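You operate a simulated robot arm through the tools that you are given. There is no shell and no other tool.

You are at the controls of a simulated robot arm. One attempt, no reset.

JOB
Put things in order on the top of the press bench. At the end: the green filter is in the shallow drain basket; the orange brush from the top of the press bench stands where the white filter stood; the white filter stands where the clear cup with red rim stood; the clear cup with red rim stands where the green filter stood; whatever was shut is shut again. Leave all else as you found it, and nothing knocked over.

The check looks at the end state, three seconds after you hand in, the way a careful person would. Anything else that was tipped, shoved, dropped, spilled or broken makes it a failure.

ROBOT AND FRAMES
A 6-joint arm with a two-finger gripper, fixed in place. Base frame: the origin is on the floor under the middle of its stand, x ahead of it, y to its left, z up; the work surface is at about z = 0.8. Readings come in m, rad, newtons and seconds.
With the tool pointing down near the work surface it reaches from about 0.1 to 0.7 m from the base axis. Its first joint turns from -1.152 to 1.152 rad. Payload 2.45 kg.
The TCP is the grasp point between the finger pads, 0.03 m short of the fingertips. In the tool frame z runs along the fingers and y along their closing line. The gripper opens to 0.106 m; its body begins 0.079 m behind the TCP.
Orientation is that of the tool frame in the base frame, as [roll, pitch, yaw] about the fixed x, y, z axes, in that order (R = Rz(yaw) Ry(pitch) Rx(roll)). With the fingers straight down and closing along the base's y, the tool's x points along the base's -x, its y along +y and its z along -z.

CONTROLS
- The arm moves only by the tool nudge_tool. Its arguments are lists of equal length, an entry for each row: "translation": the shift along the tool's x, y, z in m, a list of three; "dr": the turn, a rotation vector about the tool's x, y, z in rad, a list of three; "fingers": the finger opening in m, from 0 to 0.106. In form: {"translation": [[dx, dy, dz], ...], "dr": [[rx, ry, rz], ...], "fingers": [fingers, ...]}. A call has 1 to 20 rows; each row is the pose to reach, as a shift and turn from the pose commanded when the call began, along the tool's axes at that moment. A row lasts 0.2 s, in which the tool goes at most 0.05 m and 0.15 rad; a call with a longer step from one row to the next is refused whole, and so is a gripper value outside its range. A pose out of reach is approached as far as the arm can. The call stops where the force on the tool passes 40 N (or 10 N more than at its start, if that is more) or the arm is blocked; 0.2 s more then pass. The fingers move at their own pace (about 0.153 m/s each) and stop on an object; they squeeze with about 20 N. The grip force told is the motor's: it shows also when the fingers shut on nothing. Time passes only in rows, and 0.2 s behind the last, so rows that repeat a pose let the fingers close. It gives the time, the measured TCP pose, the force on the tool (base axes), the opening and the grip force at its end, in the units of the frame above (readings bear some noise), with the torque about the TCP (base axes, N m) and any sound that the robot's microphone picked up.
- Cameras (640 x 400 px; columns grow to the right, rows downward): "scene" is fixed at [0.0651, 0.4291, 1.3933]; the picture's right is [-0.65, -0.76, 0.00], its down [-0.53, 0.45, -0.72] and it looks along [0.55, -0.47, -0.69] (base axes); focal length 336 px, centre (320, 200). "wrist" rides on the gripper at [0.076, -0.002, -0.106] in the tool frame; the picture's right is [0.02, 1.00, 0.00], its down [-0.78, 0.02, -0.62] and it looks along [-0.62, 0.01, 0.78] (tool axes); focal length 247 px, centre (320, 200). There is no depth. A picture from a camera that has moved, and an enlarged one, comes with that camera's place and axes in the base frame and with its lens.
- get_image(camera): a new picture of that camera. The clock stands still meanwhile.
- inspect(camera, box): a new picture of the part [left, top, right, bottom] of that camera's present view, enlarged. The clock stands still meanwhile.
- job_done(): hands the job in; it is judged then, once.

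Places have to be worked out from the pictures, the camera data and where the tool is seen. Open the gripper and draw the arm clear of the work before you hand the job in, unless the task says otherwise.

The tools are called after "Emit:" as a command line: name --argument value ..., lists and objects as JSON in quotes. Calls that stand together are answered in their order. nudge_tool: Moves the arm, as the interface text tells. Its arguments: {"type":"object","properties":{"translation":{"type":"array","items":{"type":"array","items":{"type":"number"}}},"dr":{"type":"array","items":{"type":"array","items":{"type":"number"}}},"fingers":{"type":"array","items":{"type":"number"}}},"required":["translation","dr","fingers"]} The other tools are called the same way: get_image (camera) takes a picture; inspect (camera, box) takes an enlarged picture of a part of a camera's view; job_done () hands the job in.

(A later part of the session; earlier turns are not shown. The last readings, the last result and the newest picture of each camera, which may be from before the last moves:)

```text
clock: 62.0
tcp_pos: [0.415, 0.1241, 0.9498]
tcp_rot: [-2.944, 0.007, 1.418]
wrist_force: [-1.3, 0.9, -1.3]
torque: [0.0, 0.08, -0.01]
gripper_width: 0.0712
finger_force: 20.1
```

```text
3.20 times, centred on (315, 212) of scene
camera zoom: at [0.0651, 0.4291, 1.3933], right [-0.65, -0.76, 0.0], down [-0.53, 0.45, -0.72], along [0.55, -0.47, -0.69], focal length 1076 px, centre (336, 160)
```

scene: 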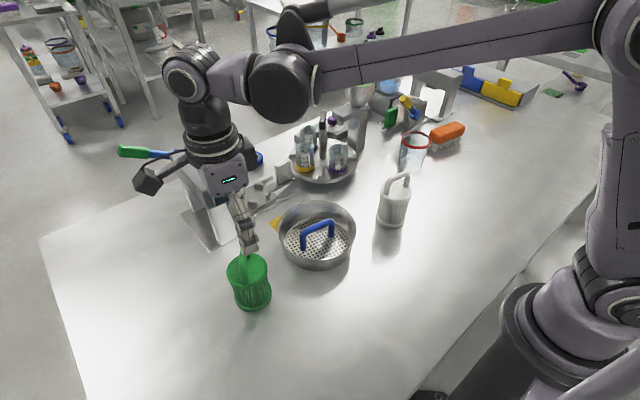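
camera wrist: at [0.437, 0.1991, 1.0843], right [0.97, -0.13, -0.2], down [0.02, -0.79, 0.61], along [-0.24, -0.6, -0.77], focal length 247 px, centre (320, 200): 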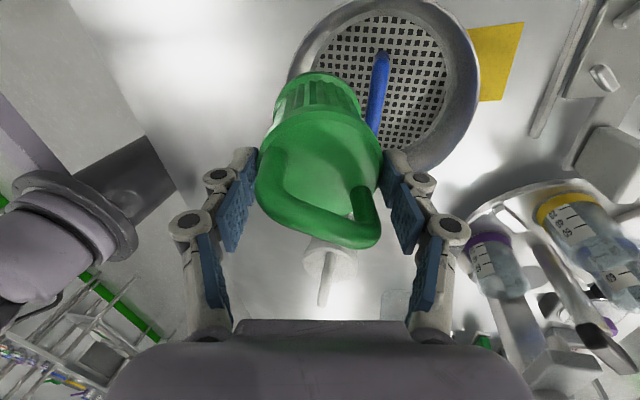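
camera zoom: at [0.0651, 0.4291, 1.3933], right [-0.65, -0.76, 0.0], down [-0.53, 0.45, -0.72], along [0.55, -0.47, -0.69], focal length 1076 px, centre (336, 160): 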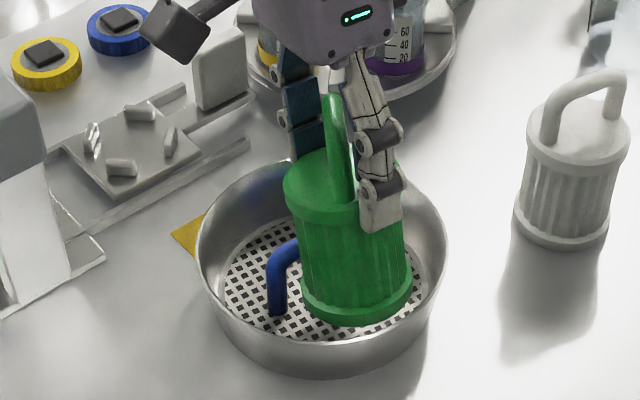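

The basket moved with the filter again with only sideways force, so something is already pressing the bar. I'll view the whole wrist picture and the scene closely to find the contact.

Emit:
inspect --camera "wrist" --box '[240, 40, 440, 260]'

Emit:
inspect --camera "scene" --box '[280, 165, 350, 265]'

```text
1.82 times, centred on (340, 150) of wrist
camera zoom: at [0.4451, 0.1978, 1.0527], right [0.97, -0.13, -0.2], down [0.02, -0.79, 0.61], along [-0.24, -0.6, -0.77], focal length 449 px, centre (284, 291)
```

zoom: 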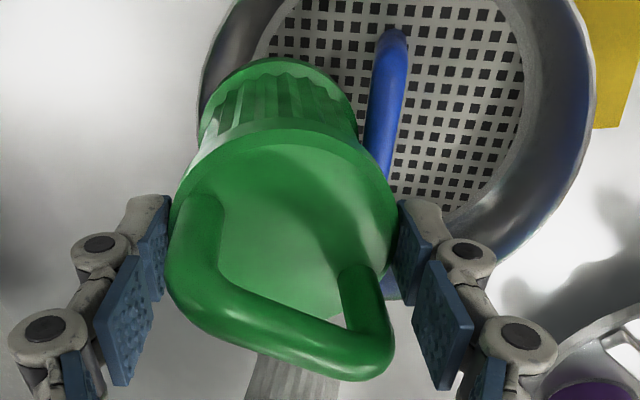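

```text
4.00 times, centred on (315, 215) of scene
camera zoom: at [0.0651, 0.4291, 1.3933], right [-0.65, -0.76, 0.0], down [-0.53, 0.45, -0.72], along [0.55, -0.47, -0.69], focal length 1345 px, centre (340, 140)
```

zoom: 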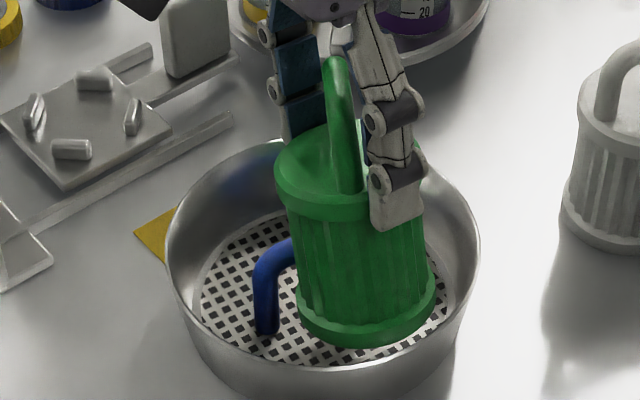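

The torque places the contact at bar height, so the ribs are touching the bar, and in the scene view the flange now lies inside the rim opening. I'll lower 5 mm straight down and check.

Emit:
nudge_tool --translation '[[0, 0.0003, 0.002], [0, 0.0006, 0.0035], [0, 0.001, 0.0049]]' --dr '[[0, 0, 0], [0, 0, 0], [0, 0, 0]]' --fingers '[0.05, 0.05, 0.05]'

Emit:
inspect --camera "scene" --box '[280, 165, 350, 265]'

Emit:
inspect --camera "wrist" --box '[250, 20, 410, 150]'

```text
clock: 62.8
tcp_pos: [0.4155, 0.1244, 0.9454]
tcp_rot: [-2.944, 0.005, 1.415]
wrist_force: [3.8, -1.9, 14.9]
torque: [0.05, 0.1, 0.03]
gripper_width: 0.0714
finger_force: 20.0
```

```text
4.00 times, centred on (315, 215) of scene
camera zoom: at [0.065, 0.429, 1.3934], right [-0.65, -0.76, 0.0], down [-0.53, 0.45, -0.72], along [0.55, -0.47, -0.69], focal length 1345 px, centre (340, 140)
```

zoom: 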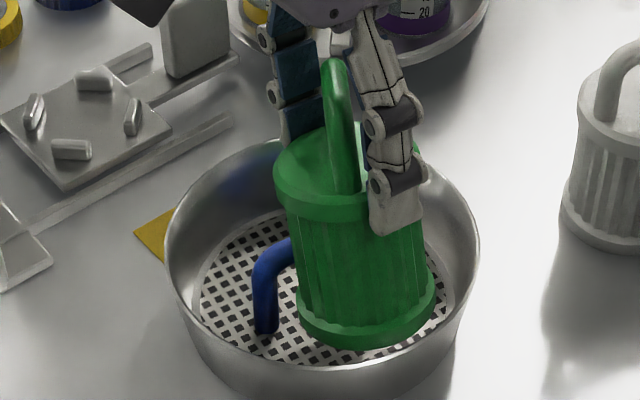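

```text
3.08 times, centred on (330, 85) of wrist
camera zoom: at [0.4457, 0.1975, 1.0489], right [0.97, -0.13, -0.2], down [0.02, -0.79, 0.61], along [-0.24, -0.6, -0.77], focal length 760 px, centre (289, 554)
```

zoom: 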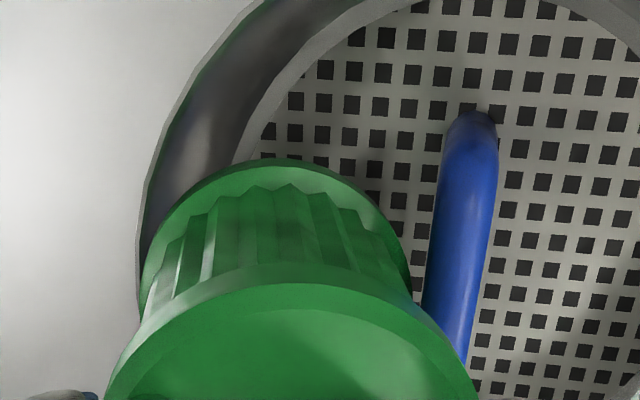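

The outer edge is still caught on the rim, so the base is as wide as the gap and can't go in upright beside this handle. Before choosing how to proceed, I'll back the filter out and learn whether the handle and plate are part of the basket, which I also need to know to restore its position.

Emit:
nudge_tool --translation '[[0, -0.0031, -0.0004], [0, -0.0065, -0.0017], [0, -0.0085, -0.0105], [0, -0.0099, -0.0184], [0, -0.0168, -0.0527]]' --dr '[[0, 0, 0], [0, 0, 0], [0, 0, 0], [0, 0, 0], [0, 0, 0]]' --fingers '[0.05, 0.05, 0.05, 0.05, 0.05]'

Emit:
get_image --camera "scene"

Emit:
get_image --camera "wrist"

```text
clock: 64.0
tcp_pos: [0.4075, 0.1249, 1.0001]
tcp_rot: [-2.942, 0.005, 1.42]
wrist_force: [0.1, 0.3, -0.3]
torque: [-0.03, -0.03, 0.01]
gripper_width: 0.0713
finger_force: 20.4
```

```text
taken
```

scene: 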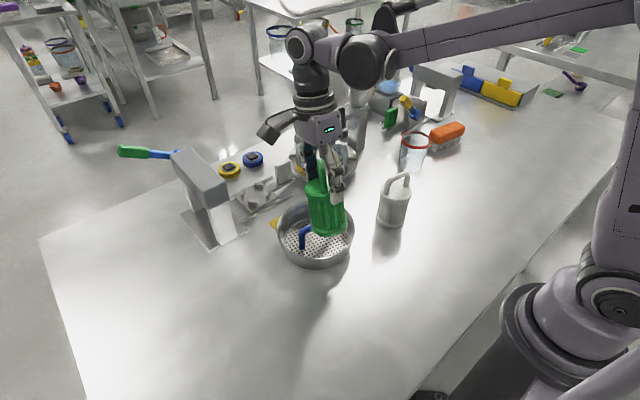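

```text
taken
camera wrist: at [0.4392, 0.1977, 1.1032], right [0.97, -0.13, -0.2], down [0.02, -0.79, 0.61], along [-0.24, -0.6, -0.77], focal length 247 px, centre (320, 200)
```

wrist: 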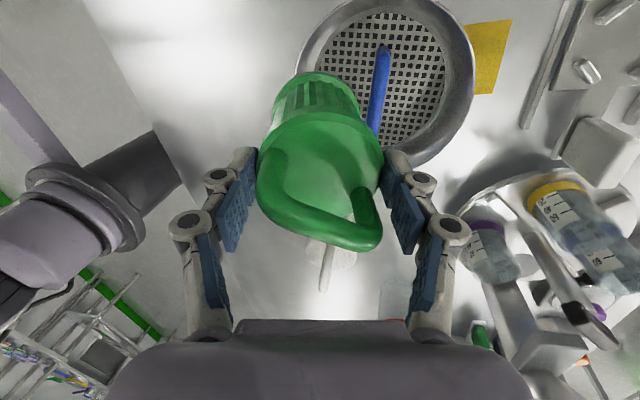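

It lifted out cleanly and the basket stayed in place. I'll carry the filter back to the free bench spot and level the tool on the way.

Emit:
nudge_tool --translation '[[0.035, -0.005, -0.003], [0.07, -0.01, -0.005], [0.105, -0.015, -0.005], [0.14, -0.02, -0.005], [0.1751, -0.0259, -0.005], [0.1751, -0.0259, -0.005]]' --dr '[[-0.03, 0, 0], [-0.07, 0, 0], [-0.11, 0, 0], [-0.15, 0, 0], [-0.2, 0, 0], [-0.2, 0, 0]]' --fingers '[0.05, 0.05, 0.05, 0.05, 0.05, 0.05]'

Emit:
get_image --camera "wrist"

```text
clock: 65.4
tcp_pos: [0.4114, 0.3015, 1.0081]
tcp_rot: [3.138, 0.006, 1.416]
wrist_force: [-0.8, -0.1, -1.3]
torque: [-0.01, -0.01, 0.0]
gripper_width: 0.0713
finger_force: 19.7
```

```text
taken
camera wrist: at [0.422, 0.3785, 1.1139], right [0.99, -0.13, 0.0], down [-0.1, -0.77, 0.63], along [-0.08, -0.62, -0.78], focal length 247 px, centre (320, 200)
```

wrist: 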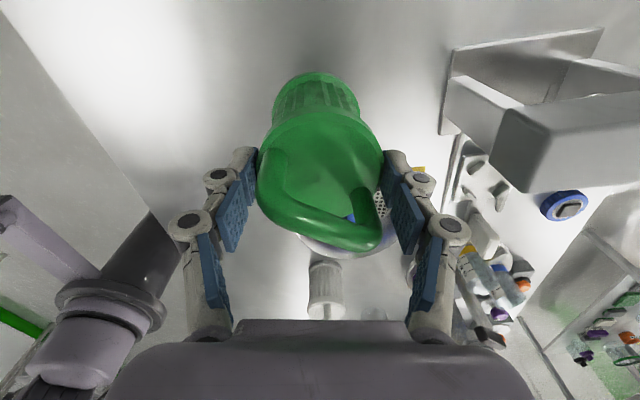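

Lowering toward the bench.

Emit:
nudge_tool --translation '[[0, 0, 0.035], [0, 0, 0.07], [0, 0, 0.09], [0, 0, 0.097]]' --dr '[[0, 0, 0], [0, 0, 0], [0, 0, 0], [0, 0, 0]]' --fingers '[0.05, 0.05, 0.05, 0.05]'

Emit:
nudge_tool --translation '[[0, 0, 0.002], [0, 0, 0.004], [0, 0, 0.006]]' --dr '[[0, 0, 0], [0, 0, 0], [0, 0, 0]]' --fingers '[0.05, 0.05, 0.05]'

```text
clock: 66.4
tcp_pos: [0.4116, 0.305, 0.9113]
tcp_rot: [3.141, 0.005, 1.417]
wrist_force: [-1.0, -0.8, -2.2]
torque: [-0.01, 0.04, 0.01]
gripper_width: 0.0711
finger_force: 20.0
```

```text
clock: 67.2
tcp_pos: [0.4121, 0.3031, 0.9057]
tcp_rot: [3.14, 0.006, 1.416]
wrist_force: [0.2, 0.4, -2.8]
torque: [0.0, -0.02, -0.01]
gripper_width: 0.0716
finger_force: 19.5
```

Not touching yet; creeping a few more millimetres.

Emit:
nudge_tool --translation '[[0, 0, 0.002], [0, 0, 0.004], [0, 0, 0.006]]' --dr '[[0, 0, 0], [0, 0, 0], [0, 0, 0]]' --fingers '[0.05, 0.05, 0.05]'

```text
clock: 68.0
tcp_pos: [0.4092, 0.3027, 0.8996]
tcp_rot: [-3.141, 0.005, 1.418]
wrist_force: [-4.1, 2.3, 14.6]
torque: [0.05, 0.16, 0.11]
gripper_width: 0.0714
finger_force: 19.8
```

Contact; releasing and rising clear.

Emit:
nudge_tool --translation '[[0, 0, -0.001], [0, 0, -0.001], [0, 0, -0.001]]' --dr '[[0, 0, 0], [0, 0, 0], [0, 0, 0]]' --fingers '[0.085, 0.106, 0.106]'

Emit:
nudge_tool --translation '[[0, 0, -0.03], [0, 0, -0.07], [0, 0, -0.11]]' --dr '[[0, 0, 0], [0, 0, 0], [0, 0, 0]]' --fingers '[0.106, 0.106, 0.106]'

Emit:
get_image --camera "wrist"

Emit:
get_image --camera "scene"

```text
clock: 68.8
tcp_pos: [0.4107, 0.3019, 0.901]
tcp_rot: [3.141, 0.004, 1.416]
wrist_force: [0.4, 0.3, 0.5]
torque: [-0.01, 0.04, 0.01]
gripper_width: 0.1061
finger_force: 0.0
```

```text
clock: 69.6
tcp_pos: [0.4098, 0.3016, 1.0114]
tcp_rot: [3.14, 0.005, 1.416]
wrist_force: [0.1, 0.1, 0.4]
torque: [0.01, -0.02, -0.03]
gripper_width: 0.1057
finger_force: 0.2
```

```text
taken
camera wrist: at [0.4199, 0.3773, 1.1159], right [0.99, -0.13, 0.0], down [-0.1, -0.77, 0.63], along [-0.08, -0.62, -0.78], focal length 247 px, centre (320, 200)
```

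wrist: 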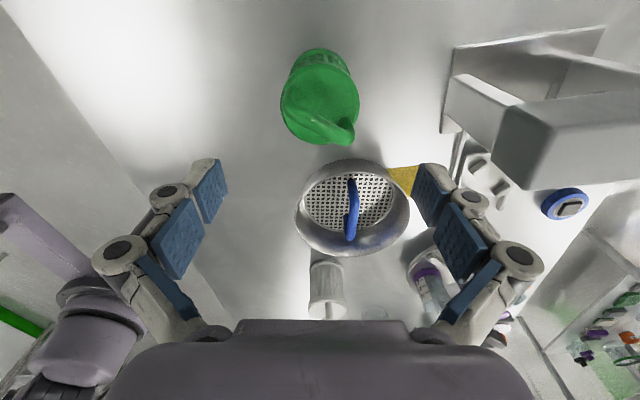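

```text
taken
```

scene: 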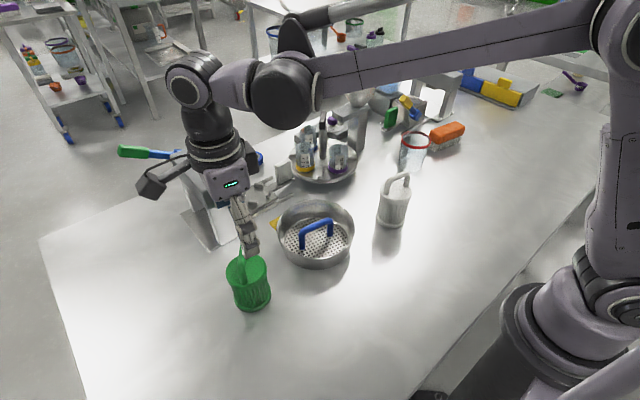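

The filter is upright again. I'll check the basket's present position in the scene zoom, then move over its handle to test it.

Emit:
inspect --camera "scene" --box '[265, 190, 365, 275]'

Emit:
inspect --camera "wrist" --box '[280, 140, 430, 270]'

```text
4.71 times, centred on (315, 232) of scene
camera zoom: at [0.0651, 0.4291, 1.3933], right [-0.65, -0.76, 0.0], down [-0.53, 0.45, -0.72], along [0.55, -0.47, -0.69], focal length 1582 px, centre (344, 47)
```

zoom: 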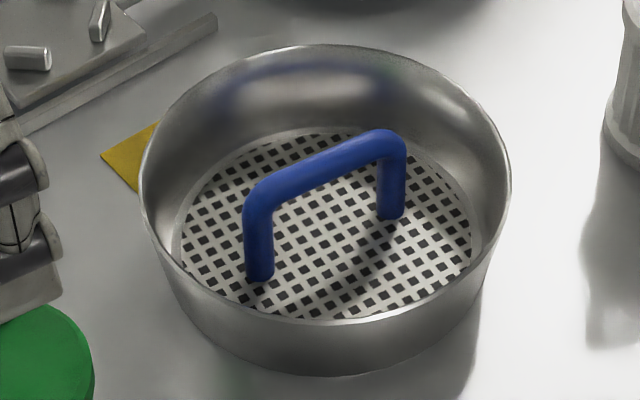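

```text
3.08 times, centred on (355, 205) of wrist
camera zoom: at [0.4199, 0.3773, 1.1159], right [0.99, -0.13, 0.0], down [-0.1, -0.77, 0.63], along [-0.08, -0.62, -0.78], focal length 760 px, centre (212, 185)
```

zoom: 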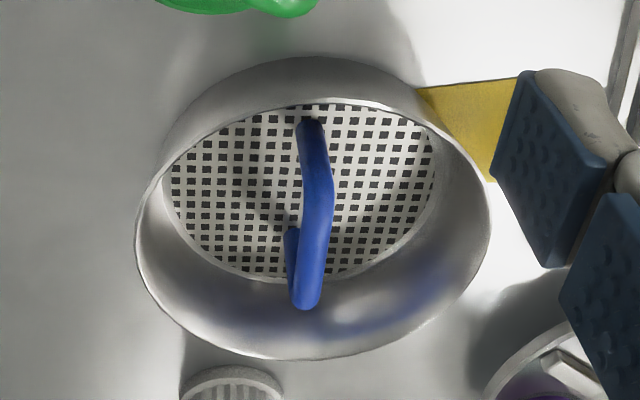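

The basket has ended within about 2 mm of its original place. I'll move above its handle with the fingers closing across the bar.

Emit:
nudge_tool --translation '[[-0.035, 0.0103, 0.0], [-0.07, 0.0206, 0.0], [-0.105, 0.0309, 0.0], [-0.14, 0.0412, 0.005], [-0.1747, 0.0514, 0.011]]' --dr '[[0, 0, 0], [0, 0, 0], [0, 0, 0], [0, 0, 0], [0, 0, 0]]' --fingers '[0.106, 0.09, 0.07, 0.06, 0.05]'

Emit:
get_image --camera "wrist"

```text
clock: 70.8
tcp_pos: [0.4346, 0.1197, 1.0011]
tcp_rot: [3.139, 0.005, 1.418]
wrist_force: [-1.1, -0.1, 0.2]
torque: [0.02, -0.03, -0.04]
gripper_width: 0.0499
finger_force: 0.1
```

```text
taken
camera wrist: at [0.4443, 0.1966, 1.1063], right [0.99, -0.13, 0.0], down [-0.1, -0.77, 0.63], along [-0.08, -0.62, -0.78], focal length 247 px, centre (320, 200)
```

wrist: 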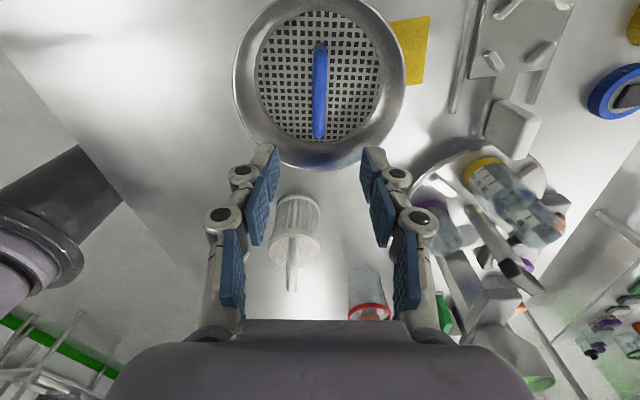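

The bar is centred between the fingers. Descending to straddle it.

Emit:
nudge_tool --translation '[[0, 0, 0.04], [0, 0, 0.08], [0, 0, 0.11], [0, 0, 0.13], [0, 0, 0.146], [0, 0, 0.146]]' --dr '[[0, 0, 0], [0, 0, 0], [0, 0, 0], [0, 0, 0], [0, 0, 0], [0, 0, 0]]' --fingers '[0.05, 0.05, 0.05, 0.05, 0.05, 0.05]'

Emit:
get_image --camera "wrist"

Emit:
inspect --camera "scene" --box '[265, 160, 365, 275]'

```text
clock: 72.2
tcp_pos: [0.4357, 0.1203, 0.8542]
tcp_rot: [3.141, 0.006, 1.418]
wrist_force: [0.6, -0.6, -0.1]
torque: [0.0, 0.02, 0.01]
gripper_width: 0.05
finger_force: 0.0
```

```text
taken
camera wrist: at [0.4453, 0.1968, 0.9596], right [0.99, -0.13, 0.0], down [-0.1, -0.77, 0.63], along [-0.08, -0.62, -0.78], focal length 247 px, centre (320, 200)
```

wrist: 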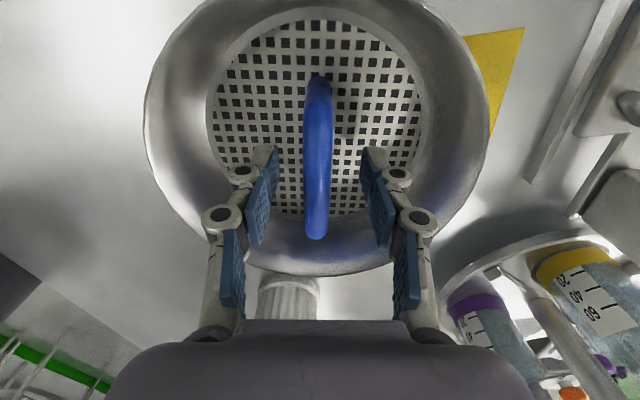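

```text
3.48 times, centred on (315, 218) of scene
camera zoom: at [0.0651, 0.4291, 1.3933], right [-0.65, -0.76, 0.0], down [-0.53, 0.45, -0.72], along [0.55, -0.47, -0.69], focal length 1170 px, centre (337, 139)
```

zoom: 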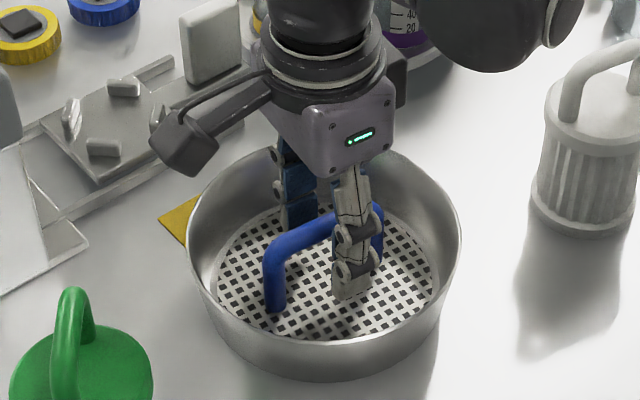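

The fingers straddle the bar symmetrically. Closing on it.

Emit:
nudge_tool --translation '[[0, 0, 0], [0, 0, 0], [0, 0, 0], [0, 0, 0]]' --dr '[[0, 0, 0], [0, 0, 0], [0, 0, 0], [0, 0, 0]]' --fingers '[0.035, 0.02, 0.005, 0.0]'

Emit:
nudge_tool --translation '[[0, 0, -0.002], [0, 0, -0.005], [0, 0, -0.008], [0, 0, -0.008]]' --dr '[[0, 0, 0], [0, 0, 0], [0, 0, 0], [0, 0, 0]]' --fingers '[0.0, 0.0, 0.0, 0.0]'

Emit:
inspect --camera "scene" --box '[265, 160, 365, 275]'

Emit:
get_image --camera "wrist"

```text
clock: 73.2
tcp_pos: [0.4352, 0.1206, 0.8541]
tcp_rot: [3.139, 0.005, 1.417]
wrist_force: [-0.8, 0.0, -0.1]
torque: [0.0, 0.0, -0.02]
gripper_width: 0.0108
finger_force: 20.1
```

```text
clock: 74.2
tcp_pos: [0.4343, 0.1214, 0.8618]
tcp_rot: [3.138, 0.006, 1.417]
wrist_force: [0.3, 0.0, -1.3]
torque: [0.0, -0.04, 0.04]
gripper_width: 0.0112
finger_force: 20.1
```

```text
3.48 times, centred on (315, 218) of scene
camera zoom: at [0.0651, 0.4291, 1.3933], right [-0.65, -0.76, 0.0], down [-0.53, 0.45, -0.72], along [0.55, -0.47, -0.69], focal length 1170 px, centre (337, 139)
```

zoom: 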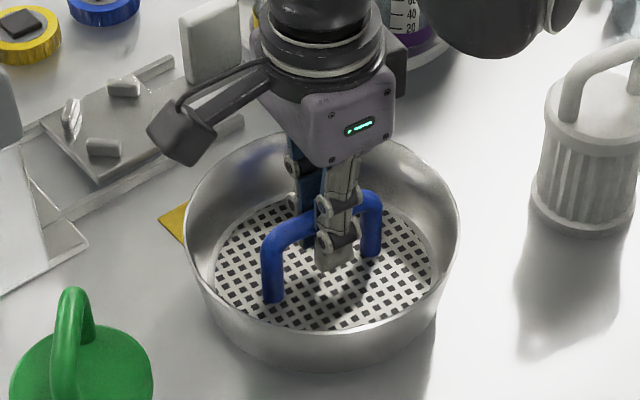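

```text
taken
camera wrist: at [0.4451, 0.1974, 0.9679], right [0.99, -0.13, 0.0], down [-0.1, -0.77, 0.63], along [-0.08, -0.62, -0.78], focal length 247 px, centre (320, 200)
```

wrist: 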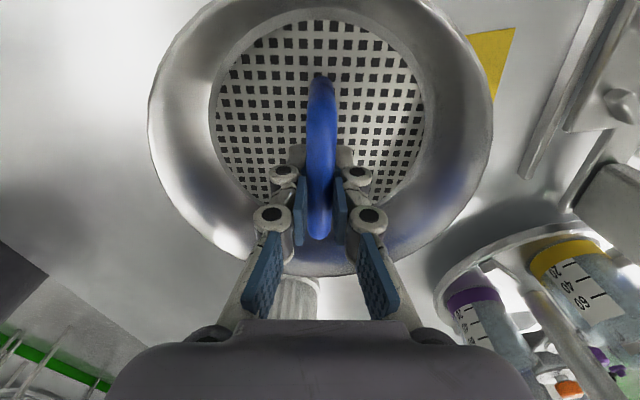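

The whole basket lifted as one piece (about 1.3 N), so the handle is fixed to it. From this close view I'll measure bar-to-rim distances on both sides before setting it back.

Emit:
inspect --camera "wrist" --box '[135, 150, 215, 220]'

Emit:
inspect --camera "wrist" --box '[430, 150, 510, 220]'

Emit:
inspect --camera "wrist" --box '[280, 60, 360, 250]'

```text
5.71 times, centred on (175, 185) of wrist
camera zoom: at [0.4451, 0.1974, 0.9679], right [0.99, -0.13, 0.0], down [-0.1, -0.77, 0.63], along [-0.08, -0.62, -0.78], focal length 1411 px, centre (1149, 286)
```

zoom: 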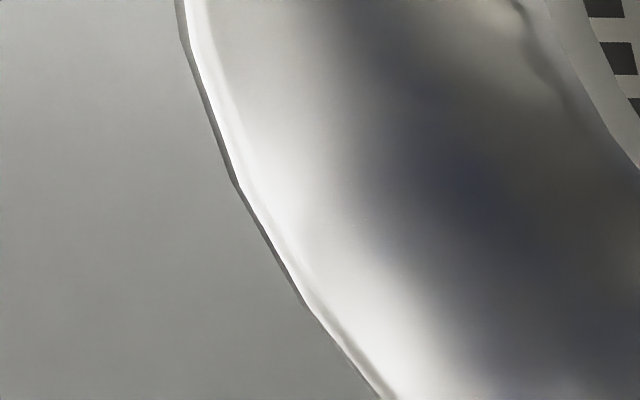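

```text
5.71 times, centred on (470, 185) of wrist
camera zoom: at [0.4451, 0.1974, 0.9679], right [0.99, -0.13, 0.0], down [-0.1, -0.77, 0.63], along [-0.08, -0.62, -0.78], focal length 1411 px, centre (-537, 286)
```

zoom: 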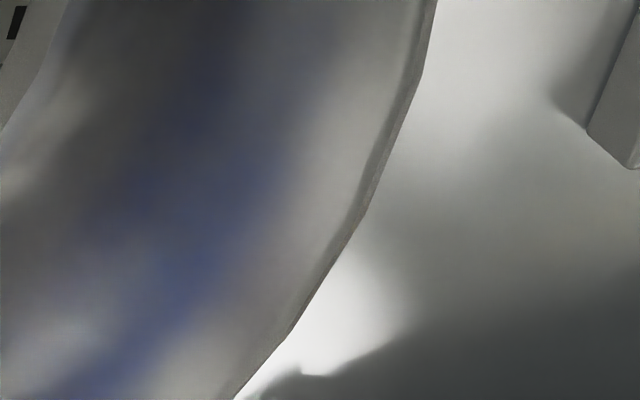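

```text
2.11 times, centred on (320, 155) of wrist
camera zoom: at [0.4451, 0.1974, 0.9679], right [0.99, -0.13, 0.0], down [-0.1, -0.77, 0.63], along [-0.08, -0.62, -0.78], focal length 520 px, centre (320, 295)
```

zoom: 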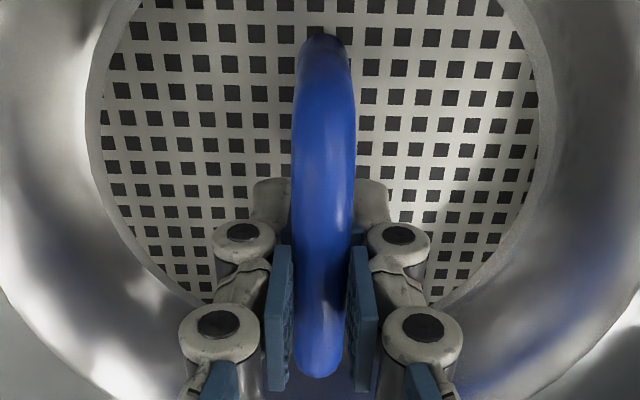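

The two sides measure equal and the handle is rigid, so upright standing on the floor of the basket isn't geometrically possible; the filter will have to rest inside leaning against the handle. First I'll set the basket down, nudging it the last 2 mm back to its original spot.

Emit:
nudge_tool --translation '[[-0.0018, 0.0015, 0], [-0.0018, 0.0015, 0.003], [-0.0018, 0.0015, 0.006], [-0.0018, 0.0015, 0.0078]]' --dr '[[0, 0, 0], [0, 0, 0], [0, 0, 0], [0, 0, 0]]' --fingers '[0.0, 0.0, 0.0, 0.0]'

Emit:
inspect --camera "scene" --box '[265, 190, 365, 275]'

```text
clock: 75.2
tcp_pos: [0.4371, 0.1191, 0.8559]
tcp_rot: [3.141, 0.006, 1.416]
wrist_force: [0.1, -0.7, -2.0]
torque: [-0.02, -0.03, -0.01]
gripper_width: 0.0109
finger_force: 20.2
```

```text
4.71 times, centred on (315, 232) of scene
camera zoom: at [0.0651, 0.4291, 1.3933], right [-0.65, -0.76, 0.0], down [-0.53, 0.45, -0.72], along [0.55, -0.47, -0.69], focal length 1582 px, centre (344, 47)
```

zoom: 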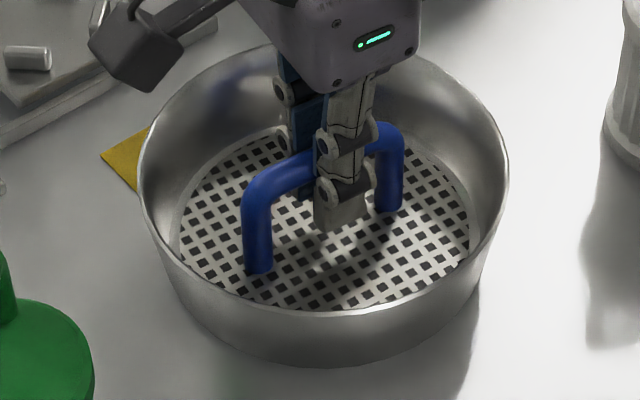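

Still carrying the basket's weight, so it's a millimetre or two up. Lowering slightly more until it is supported.

Emit:
nudge_tool --translation '[[0, 0, 0.001], [0, 0, 0.002], [0, 0, 0.0025]]' --dr '[[0, 0, 0], [0, 0, 0], [0, 0, 0]]' --fingers '[0.0, 0.0, 0.0]'

Emit:
inspect --camera "scene" --box '[265, 190, 365, 275]'

```text
clock: 76.0
tcp_pos: [0.4365, 0.1189, 0.8524]
tcp_rot: [3.138, 0.005, 1.416]
wrist_force: [5.3, -0.8, 23.6]
torque: [0.09, -0.01, -0.05]
gripper_width: 0.0118
finger_force: 20.0
```

```text
4.71 times, centred on (315, 232) of scene
camera zoom: at [0.0649, 0.429, 1.3934], right [-0.65, -0.76, 0.0], down [-0.53, 0.45, -0.72], along [0.55, -0.47, -0.69], focal length 1582 px, centre (344, 47)
```

zoom: 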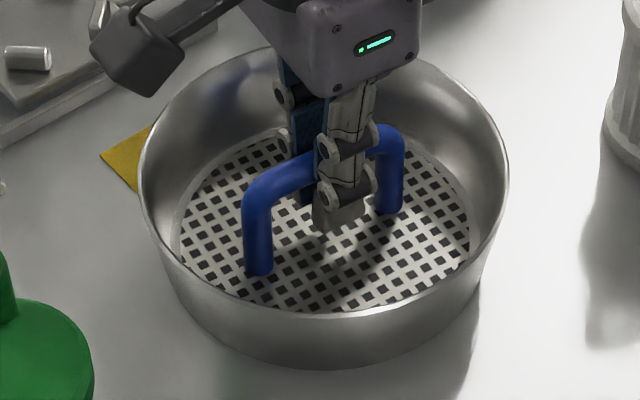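

The basket is seated within about 1.5 mm of its original spot. Releasing and rising.

Emit:
nudge_tool --translation '[[0, 0, -0.001], [0, 0, -0.001], [0, 0, -0.001]]' --dr '[[0, 0, 0], [0, 0, 0], [0, 0, 0]]' --fingers '[0.02, 0.05, 0.05]'

Emit:
nudge_tool --translation '[[0, 0, -0.03], [0, 0, -0.07], [0, 0, -0.11], [0, 0, -0.15]]' --dr '[[0, 0, 0], [0, 0, 0], [0, 0, 0], [0, 0, 0]]' --fingers '[0.05, 0.05, 0.06, 0.08]'

Emit:
inspect --camera "scene" --box '[265, 190, 365, 275]'

Emit:
get_image --camera "wrist"

```text
clock: 76.8
tcp_pos: [0.4358, 0.1187, 0.8538]
tcp_rot: [3.139, 0.004, 1.417]
wrist_force: [0.3, 0.5, -0.1]
torque: [0.03, 0.03, 0.0]
gripper_width: 0.05
finger_force: 0.0
```

```text
clock: 77.8
tcp_pos: [0.4354, 0.1181, 1.0037]
tcp_rot: [3.139, 0.005, 1.418]
wrist_force: [-0.4, 0.0, 0.1]
torque: [0.0, -0.02, -0.03]
gripper_width: 0.08
finger_force: 0.0
```

```text
4.71 times, centred on (315, 232) of scene
camera zoom: at [0.0651, 0.4291, 1.3933], right [-0.65, -0.76, 0.0], down [-0.53, 0.45, -0.72], along [0.55, -0.47, -0.69], focal length 1582 px, centre (344, 47)
```

zoom: 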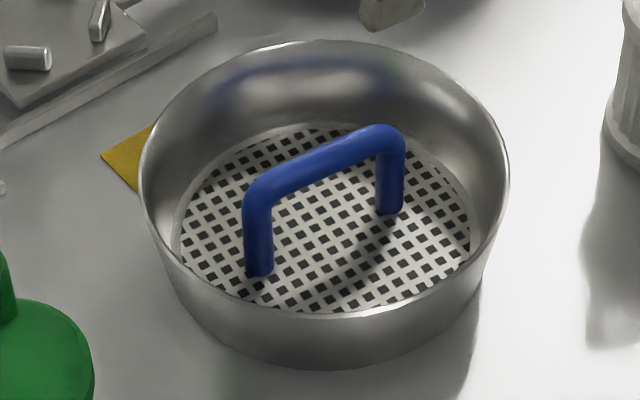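

```text
taken
camera wrist: at [0.4447, 0.1949, 1.1092], right [0.99, -0.13, 0.0], down [-0.1, -0.77, 0.63], along [-0.08, -0.62, -0.78], focal length 247 px, centre (320, 200)
```

wrist: 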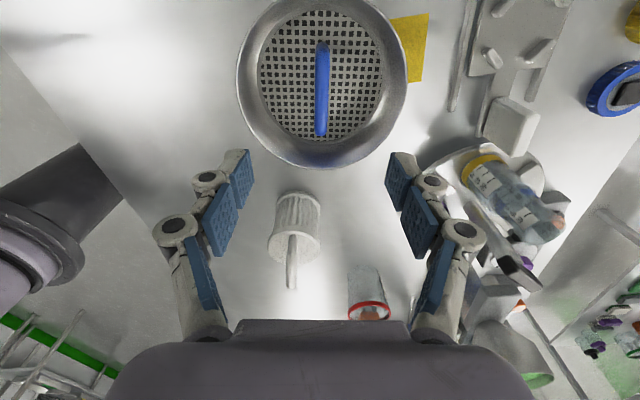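

The basket is back in place. I'll turn the gripper back and go over the filter to regrip it for a leaning placement on the near side, pointing the tool away from the robot.

Emit:
nudge_tool --translation '[[0.02, -0.006, -0.003], [0.04, -0.012, -0.006], [0.065, -0.019, -0.006], [0.09, -0.027, -0.006], [0.115, -0.034, -0.006], [0.14, -0.041, -0.006], [0.16, -0.047, -0.006], [0.1779, -0.0526, -0.006], [0.1779, -0.0526, -0.006], [0.1779, -0.0526, -0.006], [0.1779, -0.0526, -0.006]]' --dr '[[0, 0, -0.143], [0, 0, -0.286], [0, 0, -0.429], [0, 0, -0.572], [0, 0, -0.715], [0, 0, -0.858], [0, 0, -1.0], [0, 0, -1.143], [0, 0, -1.286], [0, 0, -1.429], [0, 0, -1.57]]' --fingers '[0.106, 0.106, 0.106, 0.106, 0.106, 0.106, 0.106, 0.106, 0.106, 0.106, 0.106]'

Emit:
inspect --camera "wrist" --box '[240, 40, 400, 200]'

```text
clock: 80.2
tcp_pos: [0.4112, 0.3034, 1.0077]
tcp_rot: [-3.137, 0.002, 2.988]
wrist_force: [0.5, 0.1, 0.8]
torque: [0.01, -0.01, -0.01]
gripper_width: 0.1059
finger_force: 0.0
```

```text
2.50 times, centred on (320, 120) of wrist
camera zoom: at [0.335, 0.3153, 1.1142], right [0.13, 0.99, -0.01], down [0.78, -0.1, 0.62], along [0.62, -0.09, -0.78], focal length 617 px, centre (320, 400)
```

zoom: 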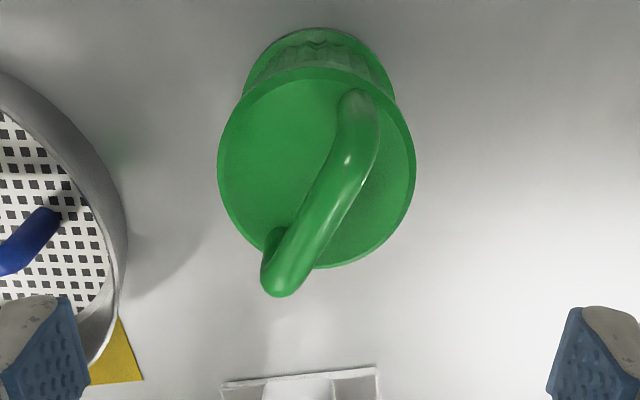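

The filter is slightly robot-ward of the tool axis; correcting and descending to grip the top flange near the fingertips.

Emit:
nudge_tool --translation '[[0.0018, -0.001, 0.035], [0.0018, -0.001, 0.07], [0.0018, -0.001, 0.095], [0.0018, -0.001, 0.1037], [0.0018, -0.001, 0.1037]]' --dr '[[0, 0, 0], [0, 0, 0], [0, 0, 0], [0, 0, 0], [0, 0, 0]]' --fingers '[0.106, 0.106, 0.106, 0.106, 0.106]'

Emit:
nudge_tool --translation '[[0, 0, 0], [0, 0, 0], [0, 0, 0], [0, 0, 0]]' --dr '[[0, 0, 0], [0, 0, 0], [0, 0, 0], [0, 0, 0]]' --fingers '[0.085, 0.065, 0.05, 0.05]'

Emit:
get_image --camera "wrist"

```text
clock: 81.4
tcp_pos: [0.4094, 0.3017, 0.9055]
tcp_rot: [-3.136, 0.003, 2.985]
wrist_force: [-0.5, 0.1, -0.3]
torque: [0.02, 0.01, 0.0]
gripper_width: 0.1058
finger_force: 0.1
```

```text
clock: 82.4
tcp_pos: [0.4085, 0.3015, 0.9054]
tcp_rot: [-3.137, 0.002, 2.986]
wrist_force: [0.1, 0.7, 3.8]
torque: [0.23, -0.01, 0.04]
gripper_width: 0.0712
finger_force: 20.2
```

```text
taken
camera wrist: at [0.3336, 0.3132, 1.0112], right [0.13, 0.99, 0.0], down [0.78, -0.1, 0.62], along [0.62, -0.09, -0.78], focal length 247 px, centre (320, 200)
```

wrist: 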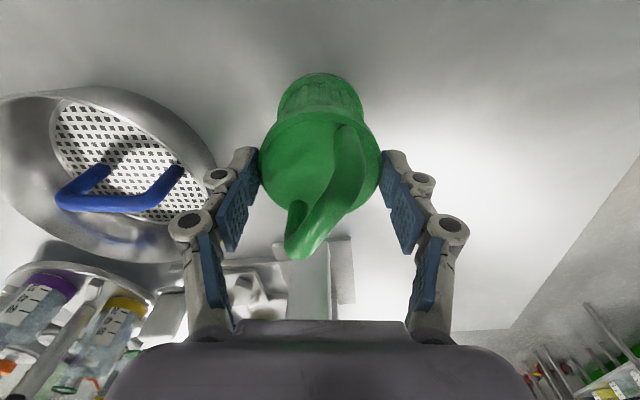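

Gripped at 0.071 m. I'll lift and bring it over the near side of the basket, leaning the filter 0.19 rad outward so its outer side matches the wall slope.

Emit:
nudge_tool --translation '[[0, 0, -0.03], [0, 0, -0.065], [0, 0, -0.0946], [0.0023, -0.0352, -0.0946], [0.0046, -0.0705, -0.0946], [0.0068, -0.1057, -0.0946], [0.0091, -0.141, -0.0946], [0.0114, -0.1762, -0.0946], [0.0114, -0.1762, -0.0946]]' --dr '[[0, 0, 0], [0, 0, 0], [0, 0, 0], [0, -0.04, 0], [0, -0.08, 0], [0, -0.12, 0], [0, -0.16, 0], [0, -0.19, 0], [0, -0.19, 0]]' --fingers '[0.05, 0.05, 0.05, 0.05, 0.05, 0.05, 0.05, 0.05, 0.05]'

Emit:
get_image --camera "wrist"

Emit:
inspect --camera "scene" --box '[255, 140, 375, 280]'

```text
clock: 84.4
tcp_pos: [0.3712, 0.1319, 1.0005]
tcp_rot: [-3.137, 0.192, 2.989]
wrist_force: [-0.2, 0.0, -1.8]
torque: [-0.03, 0.03, 0.02]
gripper_width: 0.0712
finger_force: 20.5
```

```text
taken
camera wrist: at [0.2763, 0.1452, 1.0888], right [0.13, 0.99, -0.01], down [0.65, -0.08, 0.76], along [0.75, -0.11, -0.65], focal length 247 px, centre (320, 200)
```

wrist: 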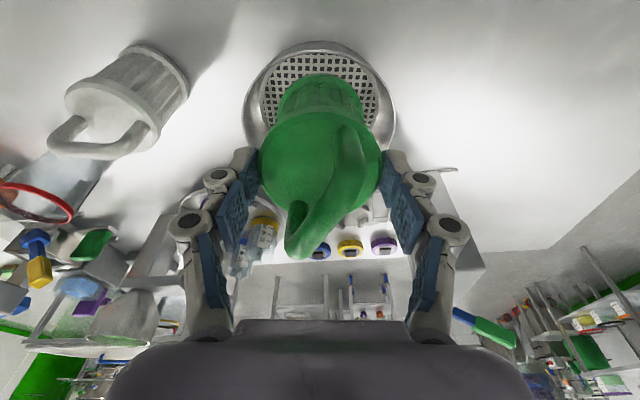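

```text
2.86 times, centred on (315, 210) of scene
camera zoom: at [0.0651, 0.4291, 1.3933], right [-0.65, -0.76, 0.0], down [-0.53, 0.45, -0.72], along [0.55, -0.47, -0.69], focal length 961 px, centre (334, 171)
```

zoom: 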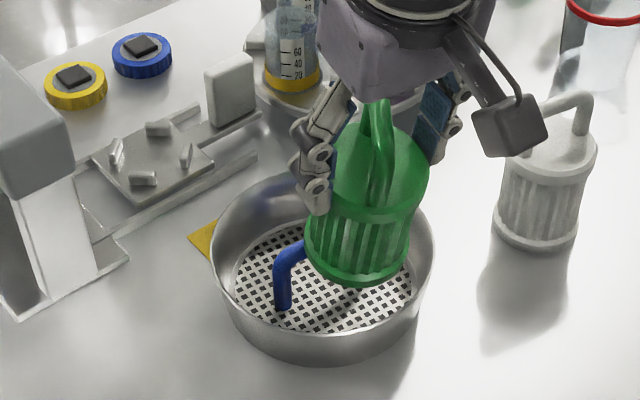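

I'll zoom on the near rim and the filter's near edge in the wrist view.

Emit:
inspect --camera "wrist" --box '[230, 30, 410, 140]'

```text
3.56 times, centred on (320, 85) of wrist
camera zoom: at [0.2763, 0.1452, 1.0888], right [0.13, 0.99, -0.01], down [0.65, -0.08, 0.76], along [0.75, -0.11, -0.65], focal length 878 px, centre (320, 609)
```

zoom: 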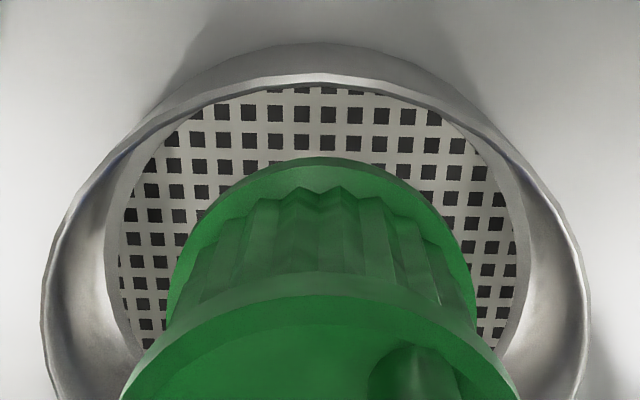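

The filter's near edge is 0.8 mm inside the near rim's inner edge, which is what I want. I'll descend vertically 33 mm, to 5 mm above the rim, and check again.

Emit:
nudge_tool --translation '[[0.0023, 0, 0.0118], [0.0046, 0, 0.0236], [0.0063, 0, 0.0324]]' --dr '[[0, 0, 0], [0, 0, 0], [0, 0, 0]]' --fingers '[0.05, 0.05, 0.05]'

Emit:
inspect --camera "wrist" --box '[230, 30, 410, 140]'

Emit:
inspect --camera "scene" --box '[265, 150, 365, 275]'

```text
clock: 85.2
tcp_pos: [0.3719, 0.1314, 0.967]
tcp_rot: [-3.137, 0.19, 2.987]
wrist_force: [0.2, -0.4, -1.8]
torque: [-0.05, 0.02, -0.02]
gripper_width: 0.0709
finger_force: 19.9
```

```text
3.56 times, centred on (320, 85) of wrist
camera zoom: at [0.2768, 0.1449, 1.0561], right [0.13, 0.99, -0.01], down [0.65, -0.08, 0.76], along [0.75, -0.11, -0.65], focal length 878 px, centre (320, 609)
```

zoom: 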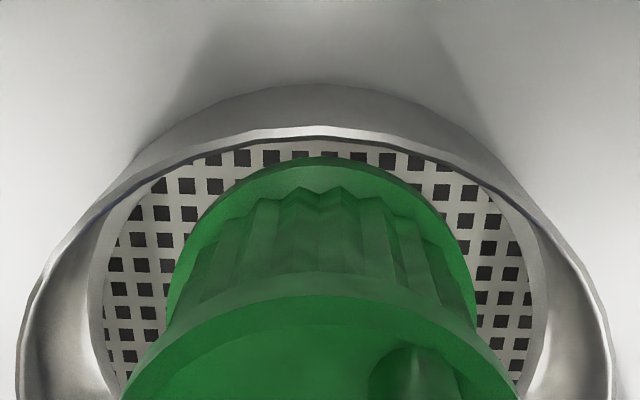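

```text
3.20 times, centred on (315, 212) of scene
camera zoom: at [0.0651, 0.4291, 1.3933], right [-0.65, -0.76, 0.0], down [-0.53, 0.45, -0.72], along [0.55, -0.47, -0.69], focal length 1076 px, centre (336, 160)
```

zoom: 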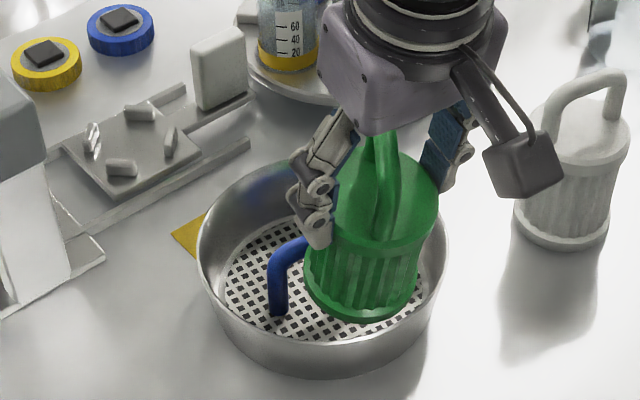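

The near edge is now about 1.8 mm inside the rim. I'll lower 14 mm vertically, into the channel between wall and bar, watching the force.

Emit:
nudge_tool --translation '[[0.0008, 0, 0.0039], [0.0015, 0, 0.0079], [0.0021, 0, 0.0108], [0.0027, 0, 0.0137]]' --dr '[[0, 0, 0], [0, 0, 0], [0, 0, 0], [0, 0, 0]]' --fingers '[0.05, 0.05, 0.05, 0.05]'

Emit:
inspect --camera "wrist" --box '[230, 30, 410, 140]'

Emit:
inspect --camera "scene" --box '[265, 150, 365, 275]'

```text
clock: 86.2
tcp_pos: [0.371, 0.1308, 0.954]
tcp_rot: [-3.136, 0.192, 2.989]
wrist_force: [2.1, -0.8, 13.6]
torque: [-0.06, -0.03, 0.02]
gripper_width: 0.0709
finger_force: 20.1
```

```text
3.56 times, centred on (320, 85) of wrist
camera zoom: at [0.2767, 0.1437, 1.0433], right [0.13, 0.99, -0.01], down [0.65, -0.08, 0.76], along [0.75, -0.11, -0.65], focal length 878 px, centre (320, 609)
```

zoom: 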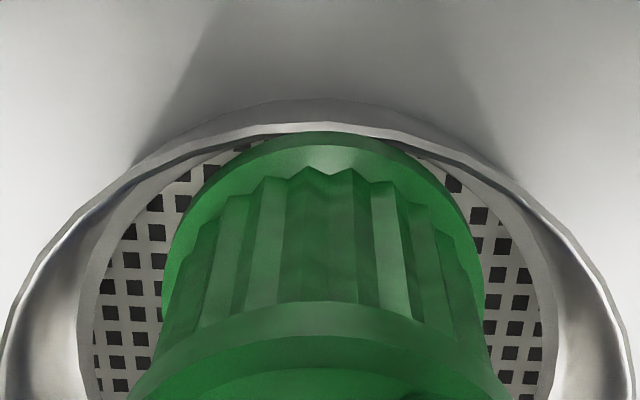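

```text
3.20 times, centred on (315, 212) of scene
camera zoom: at [0.065, 0.429, 1.3933], right [-0.65, -0.76, 0.0], down [-0.53, 0.45, -0.72], along [0.55, -0.47, -0.69], focal length 1076 px, centre (336, 160)
```

zoom: 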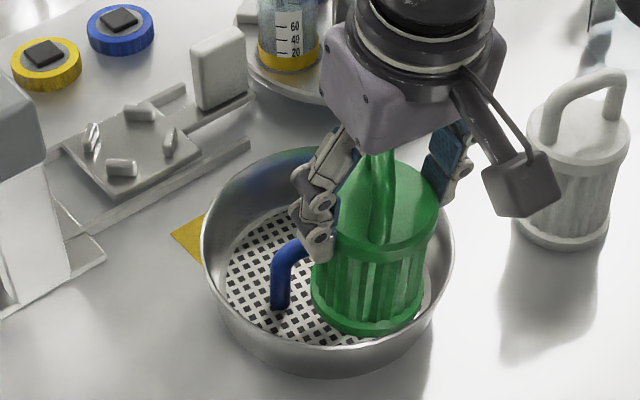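

The near rim took the load and the light basket began to tip, so I'll back straight up slowly to let it settle. Upright insertion is not possible; I'll use the leaning placement.

Emit:
nudge_tool --translation '[[-0.0006, 0, -0.0029], [-0.0011, 0, -0.0059], [-0.0019, 0, -0.0098], [-0.0029, 0, -0.0147], [-0.0057, 0, -0.0294]]' --dr '[[0, 0, 0], [0, 0, 0], [0, 0, 0], [0, 0, 0], [0, 0, 0]]' --fingers '[0.05, 0.05, 0.05, 0.05, 0.05]'

Emit:
get_image --camera "wrist"

Emit:
inspect --camera "scene" --box '[265, 150, 365, 275]'

```text
clock: 87.4
tcp_pos: [0.3718, 0.1298, 0.9842]
tcp_rot: [-3.136, 0.191, 2.989]
wrist_force: [0.5, 0.2, -2.0]
torque: [0.0, -0.01, 0.01]
gripper_width: 0.0707
finger_force: 20.4
```

```text
taken
camera wrist: at [0.2766, 0.1442, 1.0734], right [0.13, 0.99, -0.01], down [0.65, -0.08, 0.76], along [0.75, -0.11, -0.65], focal length 247 px, centre (320, 200)
```

wrist: 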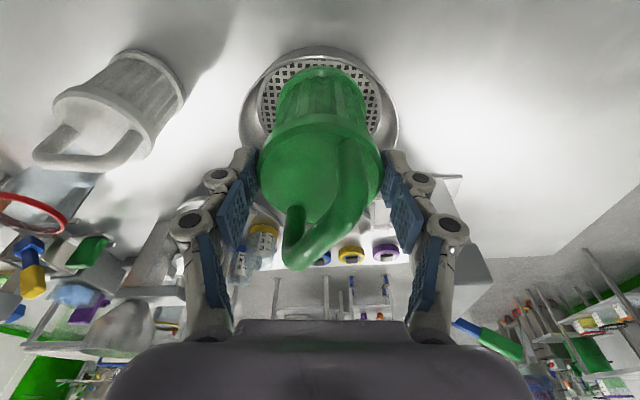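

```text
3.20 times, centred on (315, 212) of scene
camera zoom: at [0.0651, 0.4291, 1.3933], right [-0.65, -0.76, 0.0], down [-0.53, 0.45, -0.72], along [0.55, -0.47, -0.69], focal length 1076 px, centre (336, 160)
```

zoom: 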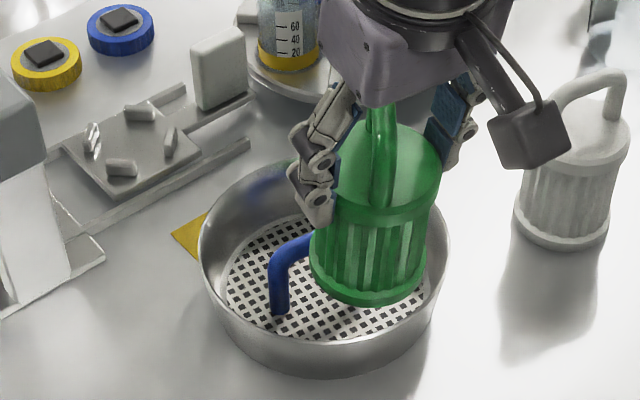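

The basket settled flat. For the leaning placement the filter's bottom rests on the basket's handle, its lower edge inside, its side on the rim, at about 0.85 rad. I'll rise and tilt the tool to that attitude.

Emit:
nudge_tool --translation '[[-0.0057, 0, -0.0294], [0.0022, 0, -0.0309], [0.01, 0, -0.0325], [0.0179, 0, -0.034], [0.0253, -0.0009, -0.0354], [0.0253, -0.0009, -0.0354]]' --dr '[[0, 0, 0], [0, -0.14, 0], [0, -0.28, 0], [0, -0.42, 0], [0, -0.56, 0], [0, -0.704, 0]]' --fingers '[0.05, 0.05, 0.05, 0.05, 0.05, 0.05]'

Emit:
get_image --camera "wrist"

Emit:
get_image --camera "scene"

```text
clock: 88.8
tcp_pos: [0.3385, 0.1349, 1.0131]
tcp_rot: [-3.137, 0.896, 2.992]
wrist_force: [-0.3, -0.3, -2.4]
torque: [-0.02, 0.09, -0.01]
gripper_width: 0.0706
finger_force: 20.3
```

```text
taken
camera wrist: at [0.2096, 0.1536, 1.0195], right [0.14, 0.99, -0.02], down [0.01, 0.02, 1.0], along [0.99, -0.14, 0.0], focal length 247 px, centre (320, 200)
```

wrist: 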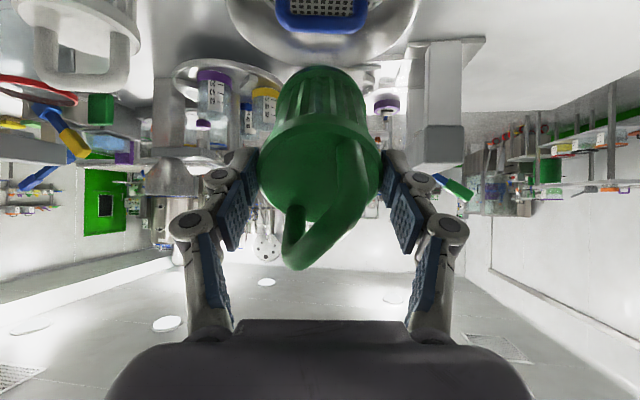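

```text
taken
```

scene: 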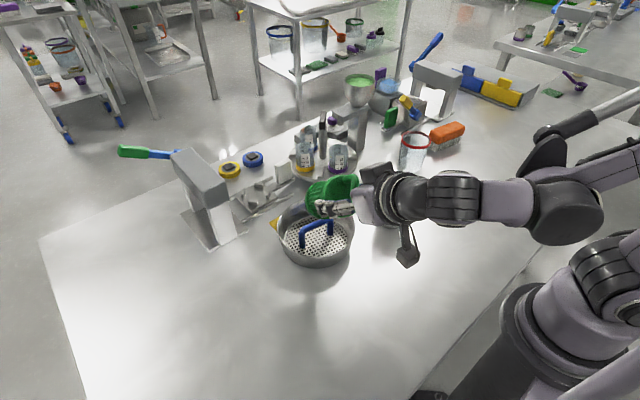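

The tilt was reached. I'll zoom in the scene view to see the filter relative to the basket.

Emit:
inspect --camera "scene" --box '[255, 150, 395, 280]'

Emit:
inspect --camera "wrist" --box '[210, 0, 430, 280]'

```text
3.08 times, centred on (325, 215) of scene
camera zoom: at [0.0651, 0.4291, 1.3933], right [-0.65, -0.76, 0.0], down [-0.53, 0.45, -0.72], along [0.55, -0.47, -0.69], focal length 1035 px, centre (305, 154)
```

zoom: 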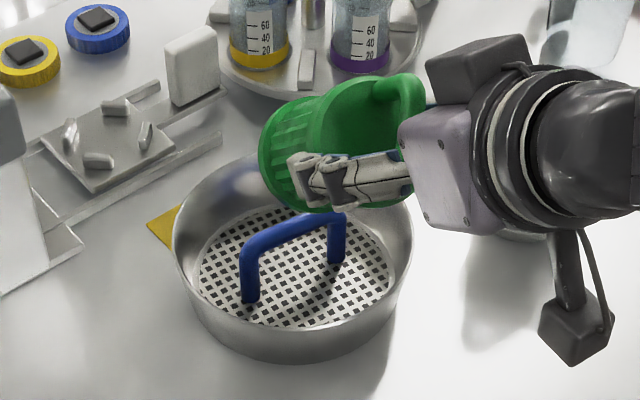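

```text
1.43 times, centred on (320, 140) of wrist
camera zoom: at [0.2096, 0.1536, 1.0195], right [0.14, 0.99, -0.02], down [0.01, 0.02, 1.0], along [0.99, -0.14, 0.0], focal length 353 px, centre (320, 286)
```

zoom: 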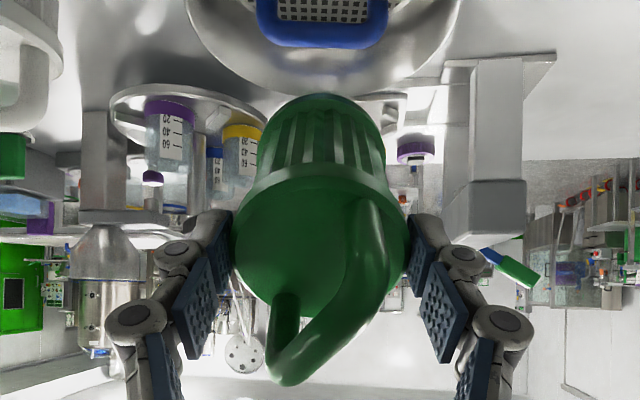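

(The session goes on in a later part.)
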